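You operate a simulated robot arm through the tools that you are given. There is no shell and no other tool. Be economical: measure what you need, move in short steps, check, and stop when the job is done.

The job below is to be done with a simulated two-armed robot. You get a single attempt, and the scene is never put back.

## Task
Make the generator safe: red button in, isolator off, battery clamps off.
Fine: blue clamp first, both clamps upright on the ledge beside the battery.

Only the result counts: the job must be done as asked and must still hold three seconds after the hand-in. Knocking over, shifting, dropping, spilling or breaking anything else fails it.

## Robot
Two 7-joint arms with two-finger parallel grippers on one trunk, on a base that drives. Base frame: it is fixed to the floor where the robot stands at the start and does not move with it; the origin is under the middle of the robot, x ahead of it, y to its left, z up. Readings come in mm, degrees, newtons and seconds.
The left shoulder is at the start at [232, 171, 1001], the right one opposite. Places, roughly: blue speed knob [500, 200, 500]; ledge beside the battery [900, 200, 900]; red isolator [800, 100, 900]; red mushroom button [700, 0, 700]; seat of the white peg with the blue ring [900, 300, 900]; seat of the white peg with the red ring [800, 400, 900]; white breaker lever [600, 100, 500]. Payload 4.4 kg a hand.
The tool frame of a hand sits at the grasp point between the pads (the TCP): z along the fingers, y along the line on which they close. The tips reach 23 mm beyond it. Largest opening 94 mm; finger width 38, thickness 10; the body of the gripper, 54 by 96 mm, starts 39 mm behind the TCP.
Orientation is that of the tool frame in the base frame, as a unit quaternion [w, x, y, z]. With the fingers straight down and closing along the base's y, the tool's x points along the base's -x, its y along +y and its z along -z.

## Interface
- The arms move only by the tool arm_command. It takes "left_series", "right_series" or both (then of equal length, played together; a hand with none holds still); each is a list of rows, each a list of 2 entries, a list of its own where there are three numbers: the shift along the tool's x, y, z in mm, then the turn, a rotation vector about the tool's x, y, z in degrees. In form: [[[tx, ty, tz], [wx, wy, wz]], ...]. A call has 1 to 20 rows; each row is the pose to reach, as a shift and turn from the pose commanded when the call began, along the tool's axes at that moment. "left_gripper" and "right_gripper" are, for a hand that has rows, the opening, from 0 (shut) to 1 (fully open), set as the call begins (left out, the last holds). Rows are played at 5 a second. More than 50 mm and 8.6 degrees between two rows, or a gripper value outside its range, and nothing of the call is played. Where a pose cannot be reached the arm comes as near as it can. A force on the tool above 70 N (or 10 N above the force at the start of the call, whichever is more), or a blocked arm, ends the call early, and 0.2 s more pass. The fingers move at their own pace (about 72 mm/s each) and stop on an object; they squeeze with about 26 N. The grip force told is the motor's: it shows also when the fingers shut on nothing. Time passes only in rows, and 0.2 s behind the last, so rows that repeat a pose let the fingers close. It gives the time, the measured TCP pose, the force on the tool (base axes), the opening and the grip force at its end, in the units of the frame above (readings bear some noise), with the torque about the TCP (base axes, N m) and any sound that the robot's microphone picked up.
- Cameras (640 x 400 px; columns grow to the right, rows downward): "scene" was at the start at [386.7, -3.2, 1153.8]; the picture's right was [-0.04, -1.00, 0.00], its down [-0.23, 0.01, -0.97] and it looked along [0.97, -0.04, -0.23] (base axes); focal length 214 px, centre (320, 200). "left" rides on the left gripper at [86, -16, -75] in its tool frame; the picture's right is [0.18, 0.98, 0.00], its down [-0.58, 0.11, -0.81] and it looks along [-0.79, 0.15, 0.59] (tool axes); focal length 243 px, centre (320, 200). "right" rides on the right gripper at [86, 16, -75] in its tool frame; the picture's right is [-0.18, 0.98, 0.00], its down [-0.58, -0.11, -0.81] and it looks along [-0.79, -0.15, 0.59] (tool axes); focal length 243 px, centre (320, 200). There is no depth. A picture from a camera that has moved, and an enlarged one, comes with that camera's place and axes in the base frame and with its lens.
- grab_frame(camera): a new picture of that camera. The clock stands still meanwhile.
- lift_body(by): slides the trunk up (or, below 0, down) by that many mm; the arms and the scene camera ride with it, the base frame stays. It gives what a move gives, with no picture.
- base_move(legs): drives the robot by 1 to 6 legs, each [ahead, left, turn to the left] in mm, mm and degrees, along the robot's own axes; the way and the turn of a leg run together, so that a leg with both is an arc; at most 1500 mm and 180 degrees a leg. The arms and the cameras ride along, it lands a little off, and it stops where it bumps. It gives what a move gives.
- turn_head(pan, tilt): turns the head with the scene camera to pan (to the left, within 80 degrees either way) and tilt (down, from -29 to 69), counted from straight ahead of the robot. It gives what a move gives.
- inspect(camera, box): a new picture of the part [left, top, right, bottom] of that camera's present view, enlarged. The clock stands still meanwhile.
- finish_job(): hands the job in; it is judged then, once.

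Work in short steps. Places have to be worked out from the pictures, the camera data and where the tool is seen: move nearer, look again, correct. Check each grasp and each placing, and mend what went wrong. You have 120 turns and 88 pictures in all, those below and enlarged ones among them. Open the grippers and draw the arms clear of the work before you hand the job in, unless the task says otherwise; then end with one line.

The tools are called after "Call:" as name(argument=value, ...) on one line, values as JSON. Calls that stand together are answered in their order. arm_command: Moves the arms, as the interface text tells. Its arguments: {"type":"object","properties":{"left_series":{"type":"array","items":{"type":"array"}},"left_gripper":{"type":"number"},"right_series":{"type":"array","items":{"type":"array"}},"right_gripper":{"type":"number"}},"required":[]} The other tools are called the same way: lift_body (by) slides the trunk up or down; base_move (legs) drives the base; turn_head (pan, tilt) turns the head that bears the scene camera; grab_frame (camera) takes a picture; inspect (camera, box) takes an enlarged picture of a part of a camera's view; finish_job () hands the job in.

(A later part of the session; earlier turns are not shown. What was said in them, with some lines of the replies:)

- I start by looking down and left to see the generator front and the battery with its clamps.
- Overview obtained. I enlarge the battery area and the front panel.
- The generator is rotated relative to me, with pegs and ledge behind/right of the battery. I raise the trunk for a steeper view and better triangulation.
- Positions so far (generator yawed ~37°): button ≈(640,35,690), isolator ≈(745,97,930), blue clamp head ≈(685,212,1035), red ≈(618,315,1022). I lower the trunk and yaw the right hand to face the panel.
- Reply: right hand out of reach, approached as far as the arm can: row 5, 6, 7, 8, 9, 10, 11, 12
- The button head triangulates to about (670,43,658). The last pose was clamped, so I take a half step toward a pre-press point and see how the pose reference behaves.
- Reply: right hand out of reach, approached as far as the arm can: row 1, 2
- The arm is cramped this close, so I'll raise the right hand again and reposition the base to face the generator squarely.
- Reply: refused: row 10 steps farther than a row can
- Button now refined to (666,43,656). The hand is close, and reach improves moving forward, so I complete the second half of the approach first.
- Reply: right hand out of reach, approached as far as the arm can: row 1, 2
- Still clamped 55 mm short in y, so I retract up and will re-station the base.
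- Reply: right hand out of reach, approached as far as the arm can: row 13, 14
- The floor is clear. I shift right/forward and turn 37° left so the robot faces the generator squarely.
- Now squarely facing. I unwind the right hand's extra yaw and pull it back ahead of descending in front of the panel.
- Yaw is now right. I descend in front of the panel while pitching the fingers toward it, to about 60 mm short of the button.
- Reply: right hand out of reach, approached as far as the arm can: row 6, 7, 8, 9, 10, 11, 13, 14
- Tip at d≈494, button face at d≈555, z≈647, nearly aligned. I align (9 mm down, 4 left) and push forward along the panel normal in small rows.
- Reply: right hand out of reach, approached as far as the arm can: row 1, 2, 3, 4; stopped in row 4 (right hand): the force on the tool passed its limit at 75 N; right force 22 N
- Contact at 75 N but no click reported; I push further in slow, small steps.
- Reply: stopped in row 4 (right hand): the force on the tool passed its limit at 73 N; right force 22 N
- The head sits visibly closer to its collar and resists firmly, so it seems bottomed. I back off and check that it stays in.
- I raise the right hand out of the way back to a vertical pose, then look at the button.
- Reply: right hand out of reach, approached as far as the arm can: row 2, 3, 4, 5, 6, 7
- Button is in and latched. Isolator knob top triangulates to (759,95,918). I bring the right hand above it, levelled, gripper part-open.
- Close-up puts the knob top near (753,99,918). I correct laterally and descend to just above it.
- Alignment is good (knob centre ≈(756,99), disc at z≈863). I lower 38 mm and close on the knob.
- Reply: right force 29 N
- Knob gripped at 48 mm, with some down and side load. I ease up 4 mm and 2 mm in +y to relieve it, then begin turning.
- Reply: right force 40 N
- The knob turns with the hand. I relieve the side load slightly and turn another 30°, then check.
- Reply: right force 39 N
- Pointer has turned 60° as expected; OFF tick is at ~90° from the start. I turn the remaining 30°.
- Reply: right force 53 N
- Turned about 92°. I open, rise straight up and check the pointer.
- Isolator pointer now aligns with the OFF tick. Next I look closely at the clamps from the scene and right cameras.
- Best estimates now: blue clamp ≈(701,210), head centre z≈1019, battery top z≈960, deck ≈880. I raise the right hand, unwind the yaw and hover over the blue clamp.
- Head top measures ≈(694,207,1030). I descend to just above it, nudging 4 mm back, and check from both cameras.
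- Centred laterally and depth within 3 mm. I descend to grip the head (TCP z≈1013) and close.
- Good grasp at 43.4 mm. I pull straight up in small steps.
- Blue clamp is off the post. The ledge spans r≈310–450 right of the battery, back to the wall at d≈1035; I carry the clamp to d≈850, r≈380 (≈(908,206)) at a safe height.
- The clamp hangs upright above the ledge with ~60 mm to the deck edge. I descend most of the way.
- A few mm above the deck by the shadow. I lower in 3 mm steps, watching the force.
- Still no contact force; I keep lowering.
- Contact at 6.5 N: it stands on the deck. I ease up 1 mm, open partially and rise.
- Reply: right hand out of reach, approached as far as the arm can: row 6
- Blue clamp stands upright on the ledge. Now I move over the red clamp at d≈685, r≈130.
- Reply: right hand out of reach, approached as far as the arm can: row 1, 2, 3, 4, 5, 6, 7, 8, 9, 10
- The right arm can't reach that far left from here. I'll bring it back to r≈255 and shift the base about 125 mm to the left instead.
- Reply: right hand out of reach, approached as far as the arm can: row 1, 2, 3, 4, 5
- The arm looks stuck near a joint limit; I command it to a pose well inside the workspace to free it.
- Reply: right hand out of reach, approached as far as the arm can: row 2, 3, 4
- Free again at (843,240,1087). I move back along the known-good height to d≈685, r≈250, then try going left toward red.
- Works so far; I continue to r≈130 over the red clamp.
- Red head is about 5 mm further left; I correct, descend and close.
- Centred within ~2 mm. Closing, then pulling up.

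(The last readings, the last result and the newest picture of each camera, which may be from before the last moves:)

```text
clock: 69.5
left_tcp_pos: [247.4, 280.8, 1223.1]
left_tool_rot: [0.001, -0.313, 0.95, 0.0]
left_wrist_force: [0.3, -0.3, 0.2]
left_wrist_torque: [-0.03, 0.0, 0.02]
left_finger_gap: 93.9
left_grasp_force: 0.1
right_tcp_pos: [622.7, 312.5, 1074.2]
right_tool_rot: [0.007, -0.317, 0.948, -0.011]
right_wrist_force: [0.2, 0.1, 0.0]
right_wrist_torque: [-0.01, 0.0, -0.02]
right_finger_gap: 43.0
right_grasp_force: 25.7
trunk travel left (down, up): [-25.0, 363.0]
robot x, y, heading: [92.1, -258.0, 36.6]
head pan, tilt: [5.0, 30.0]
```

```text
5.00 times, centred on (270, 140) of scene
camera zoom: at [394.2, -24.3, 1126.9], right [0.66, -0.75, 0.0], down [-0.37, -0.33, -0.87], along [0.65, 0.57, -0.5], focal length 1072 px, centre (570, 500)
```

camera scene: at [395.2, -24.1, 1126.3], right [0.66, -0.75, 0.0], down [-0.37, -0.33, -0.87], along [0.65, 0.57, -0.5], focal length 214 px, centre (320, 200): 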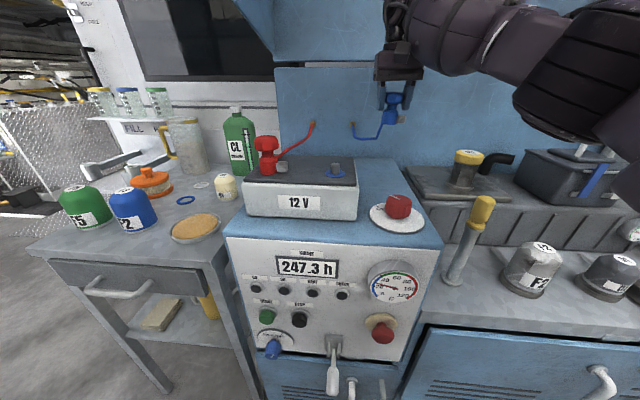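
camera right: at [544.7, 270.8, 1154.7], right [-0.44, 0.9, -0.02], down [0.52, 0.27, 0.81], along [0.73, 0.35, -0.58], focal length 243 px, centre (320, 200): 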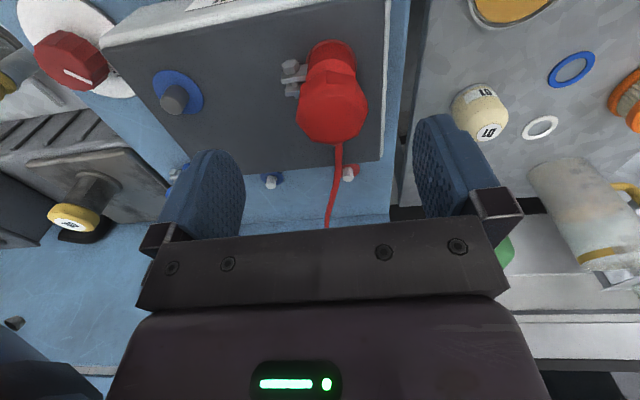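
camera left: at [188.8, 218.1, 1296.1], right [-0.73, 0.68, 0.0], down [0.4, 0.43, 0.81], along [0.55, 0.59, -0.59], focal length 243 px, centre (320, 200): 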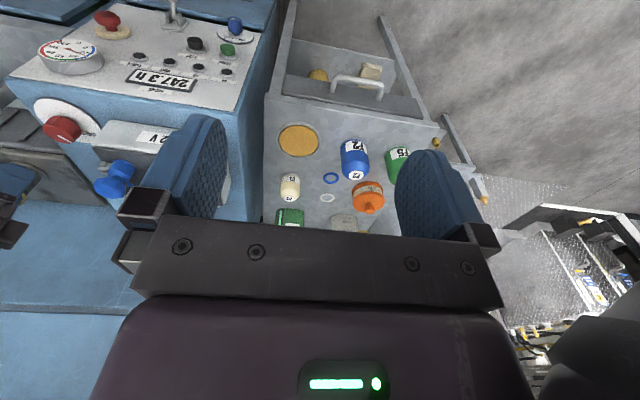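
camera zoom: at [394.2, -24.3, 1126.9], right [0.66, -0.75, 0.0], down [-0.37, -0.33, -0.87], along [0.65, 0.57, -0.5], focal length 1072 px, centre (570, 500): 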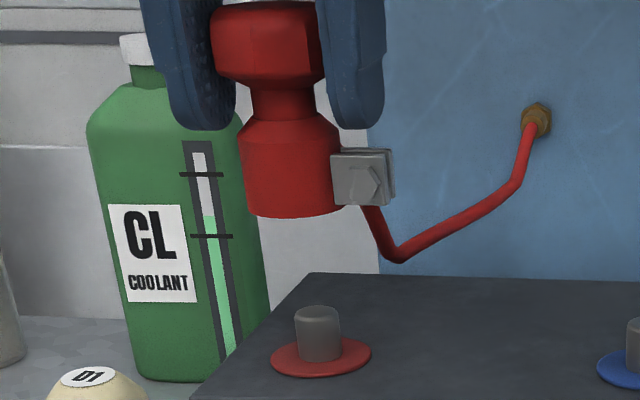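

Red clamp is off. I carry it to d≈768, r≈380 on the ledge, in front of the blue one.

Call:
arm_command(right_series=[[[-10, -32, -5], [0, 0, 0]], [[-20, -64, -5], [0, 0, 0]], [[-30, -96, -5], [0, 0, 0]], [[-40, -128, -5], [0, 0, 0]], [[-50, -160, -5], [0, 0, 0]], [[-61, -192, -5], [0, 0, 0]], [[-72, -224, -5], [0, 0, 0]], [[-82, -257, -5], [0, 0, 0]], [[-82, -257, -5], [0, 0, 0]]])

Call:
grab_frame(camera="right")

Call:
grab_frame(camera="scene")

```text
clock: 71.5
left_tcp_pos: [249.2, 282.3, 1221.6]
left_tool_rot: [0.0, -0.313, 0.95, 0.0]
left_wrist_force: [0.4, 1.4, -0.3]
left_wrist_torque: [0.03, 0.01, 0.02]
left_finger_gap: 94.2
left_grasp_force: 0.1
right_tcp_pos: [841.8, 158.1, 1084.6]
right_tool_rot: [0.007, -0.316, 0.949, -0.01]
right_wrist_force: [0.2, -0.2, -0.7]
right_wrist_torque: [0.0, -0.02, -0.01]
right_finger_gap: 43.2
right_grasp_force: 25.8
trunk travel left (down, up): [-25.0, 363.0]
robot x, y, heading: [92.1, -257.4, 36.4]
head pan, tilt: [5.0, 30.0]
```

```text
30 pictures are left
camera right: at [760.9, 120.9, 1158.8], right [-0.44, 0.9, -0.02], down [0.52, 0.27, 0.81], along [0.73, 0.35, -0.58], focal length 243 px, centre (320, 200)
```

right: 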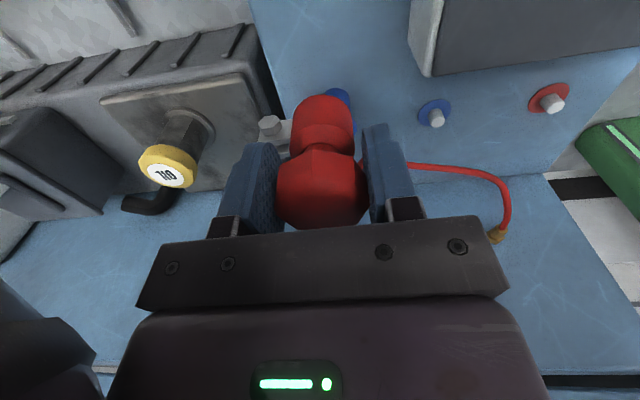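

```text
29 pictures are left
camera scene: at [394.8, -23.5, 1126.3], right [0.66, -0.75, 0.0], down [-0.37, -0.33, -0.87], along [0.65, 0.57, -0.5], focal length 214 px, centre (320, 200)
```

scene: 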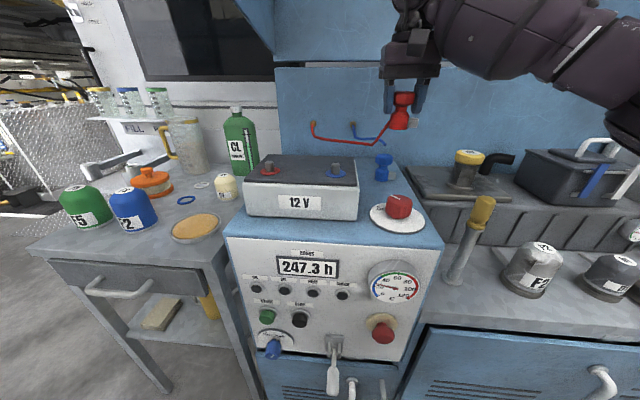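

Position d=768, r=379. Descending to ~10 mm above the deck and checking clearance to the blue clamp.

Call:
arm_command(right_series=[[[0, 0, 35], [0, 0, 0]], [[0, 0, 70], [0, 0, 0]], [[0, 0, 105], [0, 0, 0]], [[0, 0, 130], [0, 0, 0]], [[0, 0, 143], [0, 0, 0]], [[0, 0, 143], [0, 0, 0]]])

Call:
inspect(camera="scene", box=[340, 110, 450, 230])

```text
clock: 72.9
left_tcp_pos: [250.0, 282.5, 1222.5]
left_tool_rot: [0.0, -0.313, 0.95, 0.0]
left_wrist_force: [1.0, -0.6, -0.1]
left_wrist_torque: [0.03, -0.01, -0.01]
left_finger_gap: 93.9
left_grasp_force: 0.0
right_tcp_pos: [845.8, 156.1, 941.1]
right_tool_rot: [0.006, -0.317, 0.948, -0.01]
right_wrist_force: [-0.1, 0.2, -0.6]
right_wrist_torque: [-0.01, 0.01, -0.03]
right_finger_gap: 43.4
right_grasp_force: 26.3
trunk travel left (down, up): [-25.0, 363.0]
robot x, y, heading: [90.2, -258.9, 36.3]
head pan, tilt: [5.0, 30.0]
```

```text
3.33 times, centred on (395, 170) of scene
camera zoom: at [394.9, -23.9, 1126.4], right [0.66, -0.75, 0.0], down [-0.37, -0.33, -0.87], along [0.65, 0.57, -0.5], focal length 715 px, centre (70, 300)
```

zoom: 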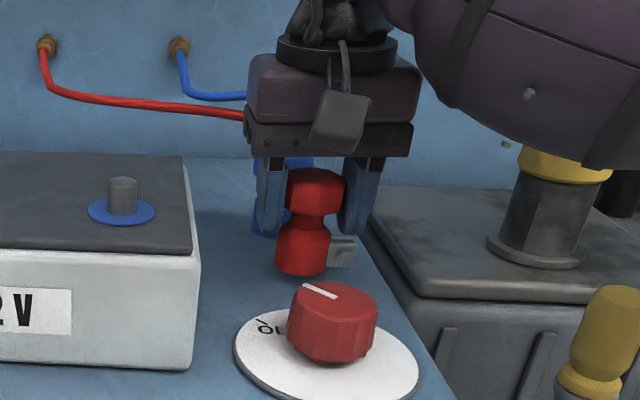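

Clear all around. I lower the last ~9 mm to the contact height found for blue (~932).

Call:
arm_command(right_series=[[[0, 0, 3], [0, 0, 0]], [[0, 0, 6], [0, 0, 0]], [[0, 0, 8], [0, 0, 0]], [[0, 0, 10], [0, 0, 0]]])

Call:
inspect(camera="scene", box=[370, 150, 420, 190])

```text
clock: 73.9
left_tcp_pos: [250.4, 282.1, 1222.9]
left_tool_rot: [0.0, -0.313, 0.95, 0.0]
left_wrist_force: [-0.5, 0.0, 0.4]
left_wrist_torque: [-0.03, 0.0, -0.01]
left_finger_gap: 93.9
left_grasp_force: 0.1
right_tcp_pos: [845.7, 155.1, 932.4]
right_tool_rot: [0.006, -0.316, 0.949, -0.01]
right_wrist_force: [-0.4, 0.6, -1.7]
right_wrist_torque: [-0.01, 0.01, 0.01]
right_finger_gap: 43.2
right_grasp_force: 25.5
trunk travel left (down, up): [-25.0, 363.0]
robot x, y, heading: [94.0, -260.3, 36.6]
head pan, tilt: [5.0, 30.0]
```

```text
10.00 times, centred on (395, 170) of scene
camera zoom: at [395.1, -23.8, 1126.3], right [0.66, -0.75, 0.0], down [-0.37, -0.33, -0.87], along [0.65, 0.57, -0.5], focal length 2145 px, centre (-430, 500)
```

zoom: 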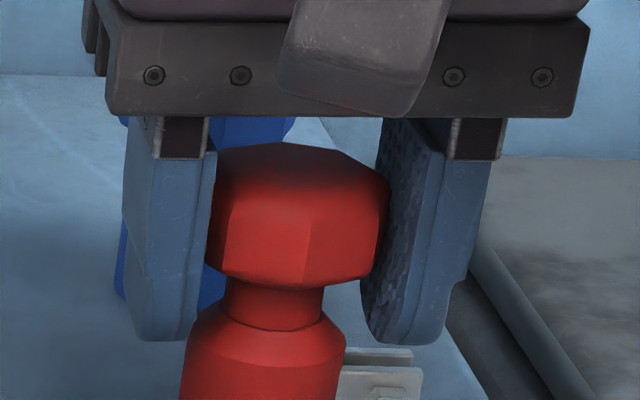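

No contact yet; a couple more mm.

Call:
arm_command(right_series=[[[0, 0, 1.5], [0, 0, 0]], [[0, 0, 3], [0, 0, 0]]])

```text
clock: 74.5
left_tcp_pos: [248.1, 282.4, 1222.2]
left_tool_rot: [0.001, -0.313, 0.95, 0.0]
left_wrist_force: [-0.4, 0.2, 0.5]
left_wrist_torque: [0.03, 0.03, -0.02]
left_finger_gap: 93.9
left_grasp_force: 0.1
right_tcp_pos: [846.4, 155.6, 931.1]
right_tool_rot: [0.009, -0.316, 0.949, -0.008]
right_wrist_force: [3.0, 0.9, 10.1]
right_wrist_torque: [0.18, -0.06, -0.07]
right_finger_gap: 43.2
right_grasp_force: 25.7
trunk travel left (down, up): [-25.0, 363.0]
robot x, y, heading: [91.8, -257.0, 36.6]
head pan, tilt: [5.0, 30.0]
```

Contact at 10 N. I ease up ~1.5 mm, open partially, rise straight up and look.

Call:
arm_command(right_series=[[[0, 0, -1.5], [0, 0, 0]], [[0, 0, -1.5], [0, 0, 0]], [[0, 0, -1.5], [0, 0, 0]]], right_gripper=0.7)

Call:
arm_command(right_series=[[[0, 0, -20], [0, 0, 0]], [[0, 0, -50], [0, 0, 0]], [[0, 0, -90], [0, 0, 0]], [[0, 0, -130], [0, 0, 0]], [[0, 0, -160], [0, 0, 0]]])

Call:
arm_command(right_series=[[[40, 0, 0], [0, 0, 0]], [[80, 0, -10], [0, 0, 0]], [[120, 0, -20], [0, 0, 0]], [[160, 0, -30], [0, 0, 0]], [[200, 0, -40], [0, 0, 0]], [[240, 0, -50], [0, 0, 0]], [[280, 0, -60], [0, 0, 0]]])

Call:
grab_frame(camera="scene")

Call:
inspect(camera="scene", box=[340, 110, 450, 230])

```text
clock: 75.3
left_tcp_pos: [248.6, 282.8, 1221.1]
left_tool_rot: [0.0, -0.313, 0.95, 0.001]
left_wrist_force: [0.8, 0.0, 0.2]
left_wrist_torque: [-0.01, -0.03, 0.02]
left_finger_gap: 94.1
left_grasp_force: 0.1
right_tcp_pos: [845.7, 154.6, 930.0]
right_tool_rot: [0.007, -0.316, 0.949, -0.01]
right_wrist_force: [-0.4, 0.1, 0.0]
right_wrist_torque: [0.01, 0.03, 0.0]
right_finger_gap: 65.9
right_grasp_force: 0.1
trunk travel left (down, up): [-25.0, 363.0]
robot x, y, heading: [92.5, -256.8, 36.6]
head pan, tilt: [5.0, 30.0]
```

```text
clock: 76.5
left_tcp_pos: [248.4, 281.8, 1223.4]
left_tool_rot: [0.001, -0.313, 0.95, 0.0]
left_wrist_force: [-0.2, -0.6, 0.0]
left_wrist_torque: [-0.02, 0.0, -0.02]
left_finger_gap: 94.1
left_grasp_force: 0.1
right_tcp_pos: [841.8, 156.4, 1092.6]
right_tool_rot: [0.007, -0.316, 0.949, -0.011]
right_wrist_force: [-1.6, 0.4, 0.1]
right_wrist_torque: [0.0, -0.02, 0.0]
right_finger_gap: 65.9
right_grasp_force: 0.0
trunk travel left (down, up): [-25.0, 363.0]
robot x, y, heading: [92.2, -256.8, 36.3]
head pan, tilt: [5.0, 30.0]
```

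```text
clock: 78.1
left_tcp_pos: [248.3, 282.6, 1223.9]
left_tool_rot: [0.001, -0.313, 0.95, 0.0]
left_wrist_force: [-1.0, -0.2, 0.7]
left_wrist_torque: [0.03, 0.01, 0.03]
left_finger_gap: 94.1
left_grasp_force: 0.0
right_tcp_pos: [617.7, -11.1, 1149.3]
right_tool_rot: [0.007, -0.316, 0.949, -0.009]
right_wrist_force: [-0.6, 0.1, 0.6]
right_wrist_torque: [0.01, -0.02, -0.01]
right_finger_gap: 66.0
right_grasp_force: 0.0
trunk travel left (down, up): [-25.0, 363.0]
robot x, y, heading: [87.4, -256.8, 36.4]
head pan, tilt: [5.0, 30.0]
```

```text
26 pictures are left
camera scene: at [394.3, -24.2, 1126.7], right [0.66, -0.75, 0.0], down [-0.37, -0.33, -0.87], along [0.65, 0.57, -0.5], focal length 214 px, centre (320, 200)
```

scene: 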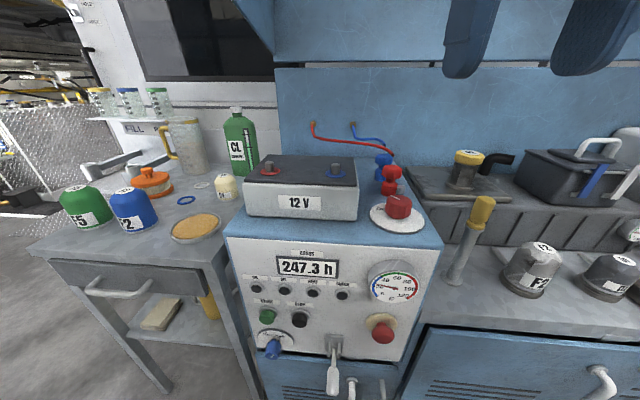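

```text
3.33 times, centred on (395, 170) of scene
camera zoom: at [394.3, -24.2, 1126.7], right [0.66, -0.75, 0.0], down [-0.37, -0.33, -0.87], along [0.65, 0.57, -0.5], focal length 715 px, centre (70, 300)
```

zoom: 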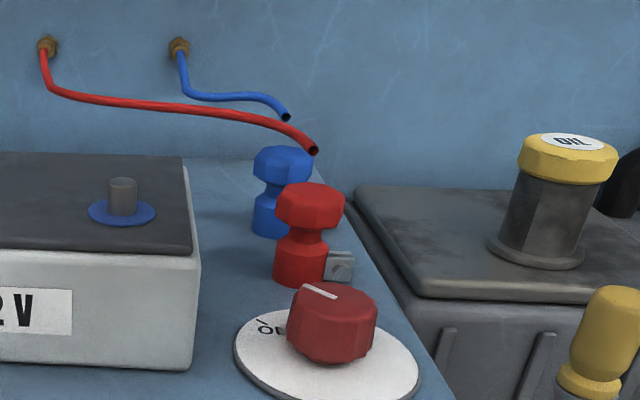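

Both clamps stand upright and free. I verify the isolator pointer and the button closely once more.

Call:
grab_frame(camera="right")

Call:
inspect(camera="scene", box=[360, 185, 430, 235])

Call:
inspect(camera="scene", box=[340, 290, 430, 360])

```text
24 pictures are left
camera right: at [536.1, -47.2, 1223.5], right [-0.44, 0.9, -0.02], down [0.51, 0.27, 0.81], along [0.73, 0.35, -0.58], focal length 243 px, centre (320, 200)
```

right: 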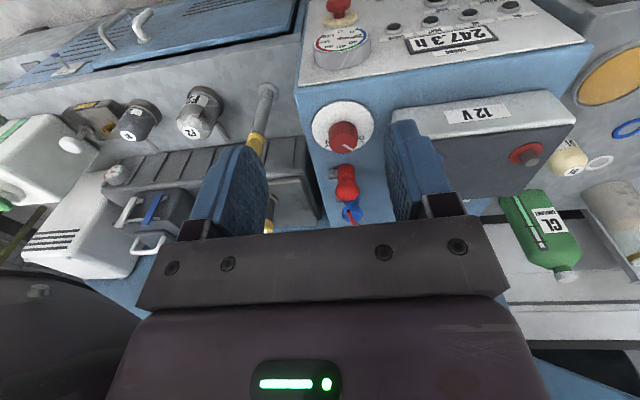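

```text
8.00 times, centred on (395, 210) of scene
camera zoom: at [394.3, -24.2, 1126.7], right [0.66, -0.75, 0.0], down [-0.37, -0.33, -0.87], along [0.65, 0.57, -0.5], focal length 1716 px, centre (-280, 120)
```

zoom: 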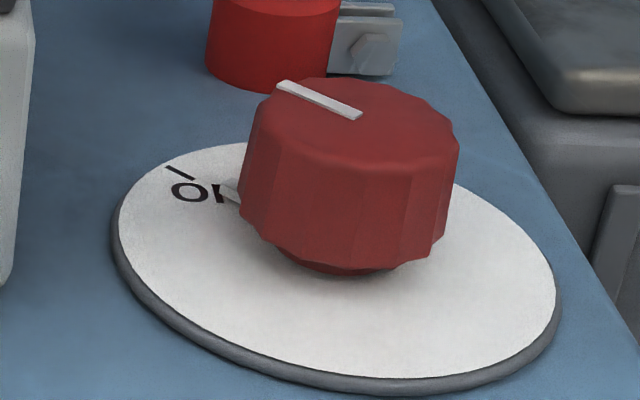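

```text
5.71 times, centred on (385, 325) of scene
camera zoom: at [394.3, -24.2, 1126.7], right [0.66, -0.75, 0.0], down [-0.37, -0.33, -0.87], along [0.65, 0.57, -0.5], focal length 1226 px, centre (-51, -514)
```

zoom: 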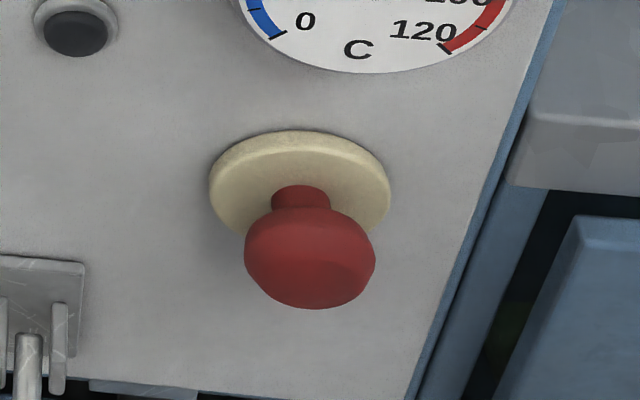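

Isolator is on the OFF tick. To confirm that the button stayed in, I return the head to the earlier view and compare.

Call:
turn_head(pan=0, tilt=50)

Call:
inspect(camera="scene", box=[230, 120, 470, 300])

```text
clock: 79.0
left_tcp_pos: [249.1, 281.6, 1223.5]
left_tool_rot: [-0.001, -0.313, 0.95, 0.0]
left_wrist_force: [-0.5, -0.5, -0.3]
left_wrist_torque: [0.0, -0.03, 0.02]
left_finger_gap: 93.9
left_grasp_force: 0.0
right_tcp_pos: [618.2, -8.6, 1148.6]
right_tool_rot: [0.006, -0.316, 0.949, -0.01]
right_wrist_force: [-0.6, -0.3, 0.8]
right_wrist_torque: [-0.01, 0.02, -0.03]
right_finger_gap: 65.7
right_grasp_force: 0.0
trunk travel left (down, up): [-25.0, 363.0]
robot x, y, heading: [92.1, -255.0, 36.4]
head pan, tilt: [0.0, 50.0]
```

```text
2.22 times, centred on (350, 210) of scene
camera zoom: at [389.1, -38.0, 1096.9], right [0.59, -0.8, 0.0], down [-0.62, -0.46, -0.64], along [0.52, 0.38, -0.77], focal length 477 px, centre (253, 178)
```

zoom: 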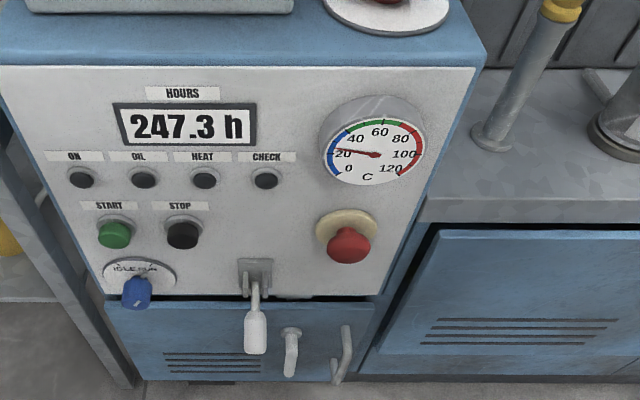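

Call:
inspect(camera="scene", box=[310, 190, 410, 260])

```text
5.71 times, centred on (360, 225) of scene
camera zoom: at [389.1, -38.0, 1096.9], right [0.59, -0.8, 0.0], down [-0.62, -0.46, -0.64], along [0.52, 0.38, -0.77], focal length 1226 px, centre (91, 57)
```

zoom: 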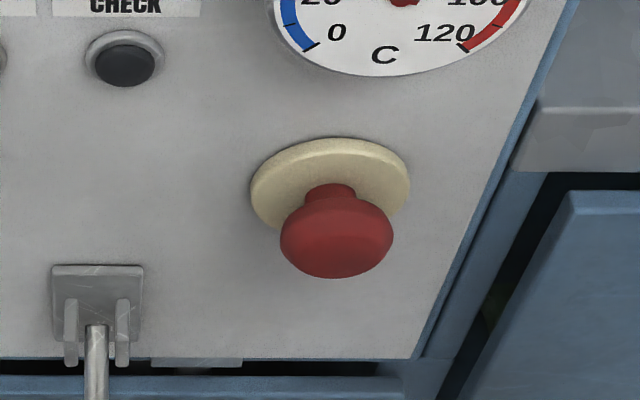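

The button head sits exactly where it was while pressed, so it's latched. I open the right gripper fully (hand is already clear) and hand in.

Call:
arm_command(right_series=[[[20, 0, -10], [0, 0, 0]], [[40, 0, -20], [0, 0, 0]], [[40, 0, -20], [0, 0, 0]]], right_gripper=1)

Call:
finish_job()

```text
clock: 79.8
left_tcp_pos: [249.8, 281.7, 1222.4]
left_tool_rot: [0.0, -0.314, 0.949, 0.0]
left_wrist_force: [0.5, -0.1, -1.2]
left_wrist_torque: [0.0, 0.0, 0.04]
left_finger_gap: 94.2
left_grasp_force: 0.0
right_tcp_pos: [584.9, -33.1, 1167.7]
right_tool_rot: [0.005, -0.316, 0.949, -0.011]
right_wrist_force: [-0.6, -0.3, -0.3]
right_wrist_torque: [0.02, -0.01, 0.02]
right_finger_gap: 94.1
right_grasp_force: 0.1
trunk travel left (down, up): [-25.0, 363.0]
robot x, y, heading: [92.1, -256.8, 36.6]
head pan, tilt: [0.0, 50.0]
```

```text
The job is handed in.
```

The generator is made safe: the red button is pressed and stays in, the isolator is at OFF, and both clamps, blue taken off first, stand upright on the ledge beside the battery.
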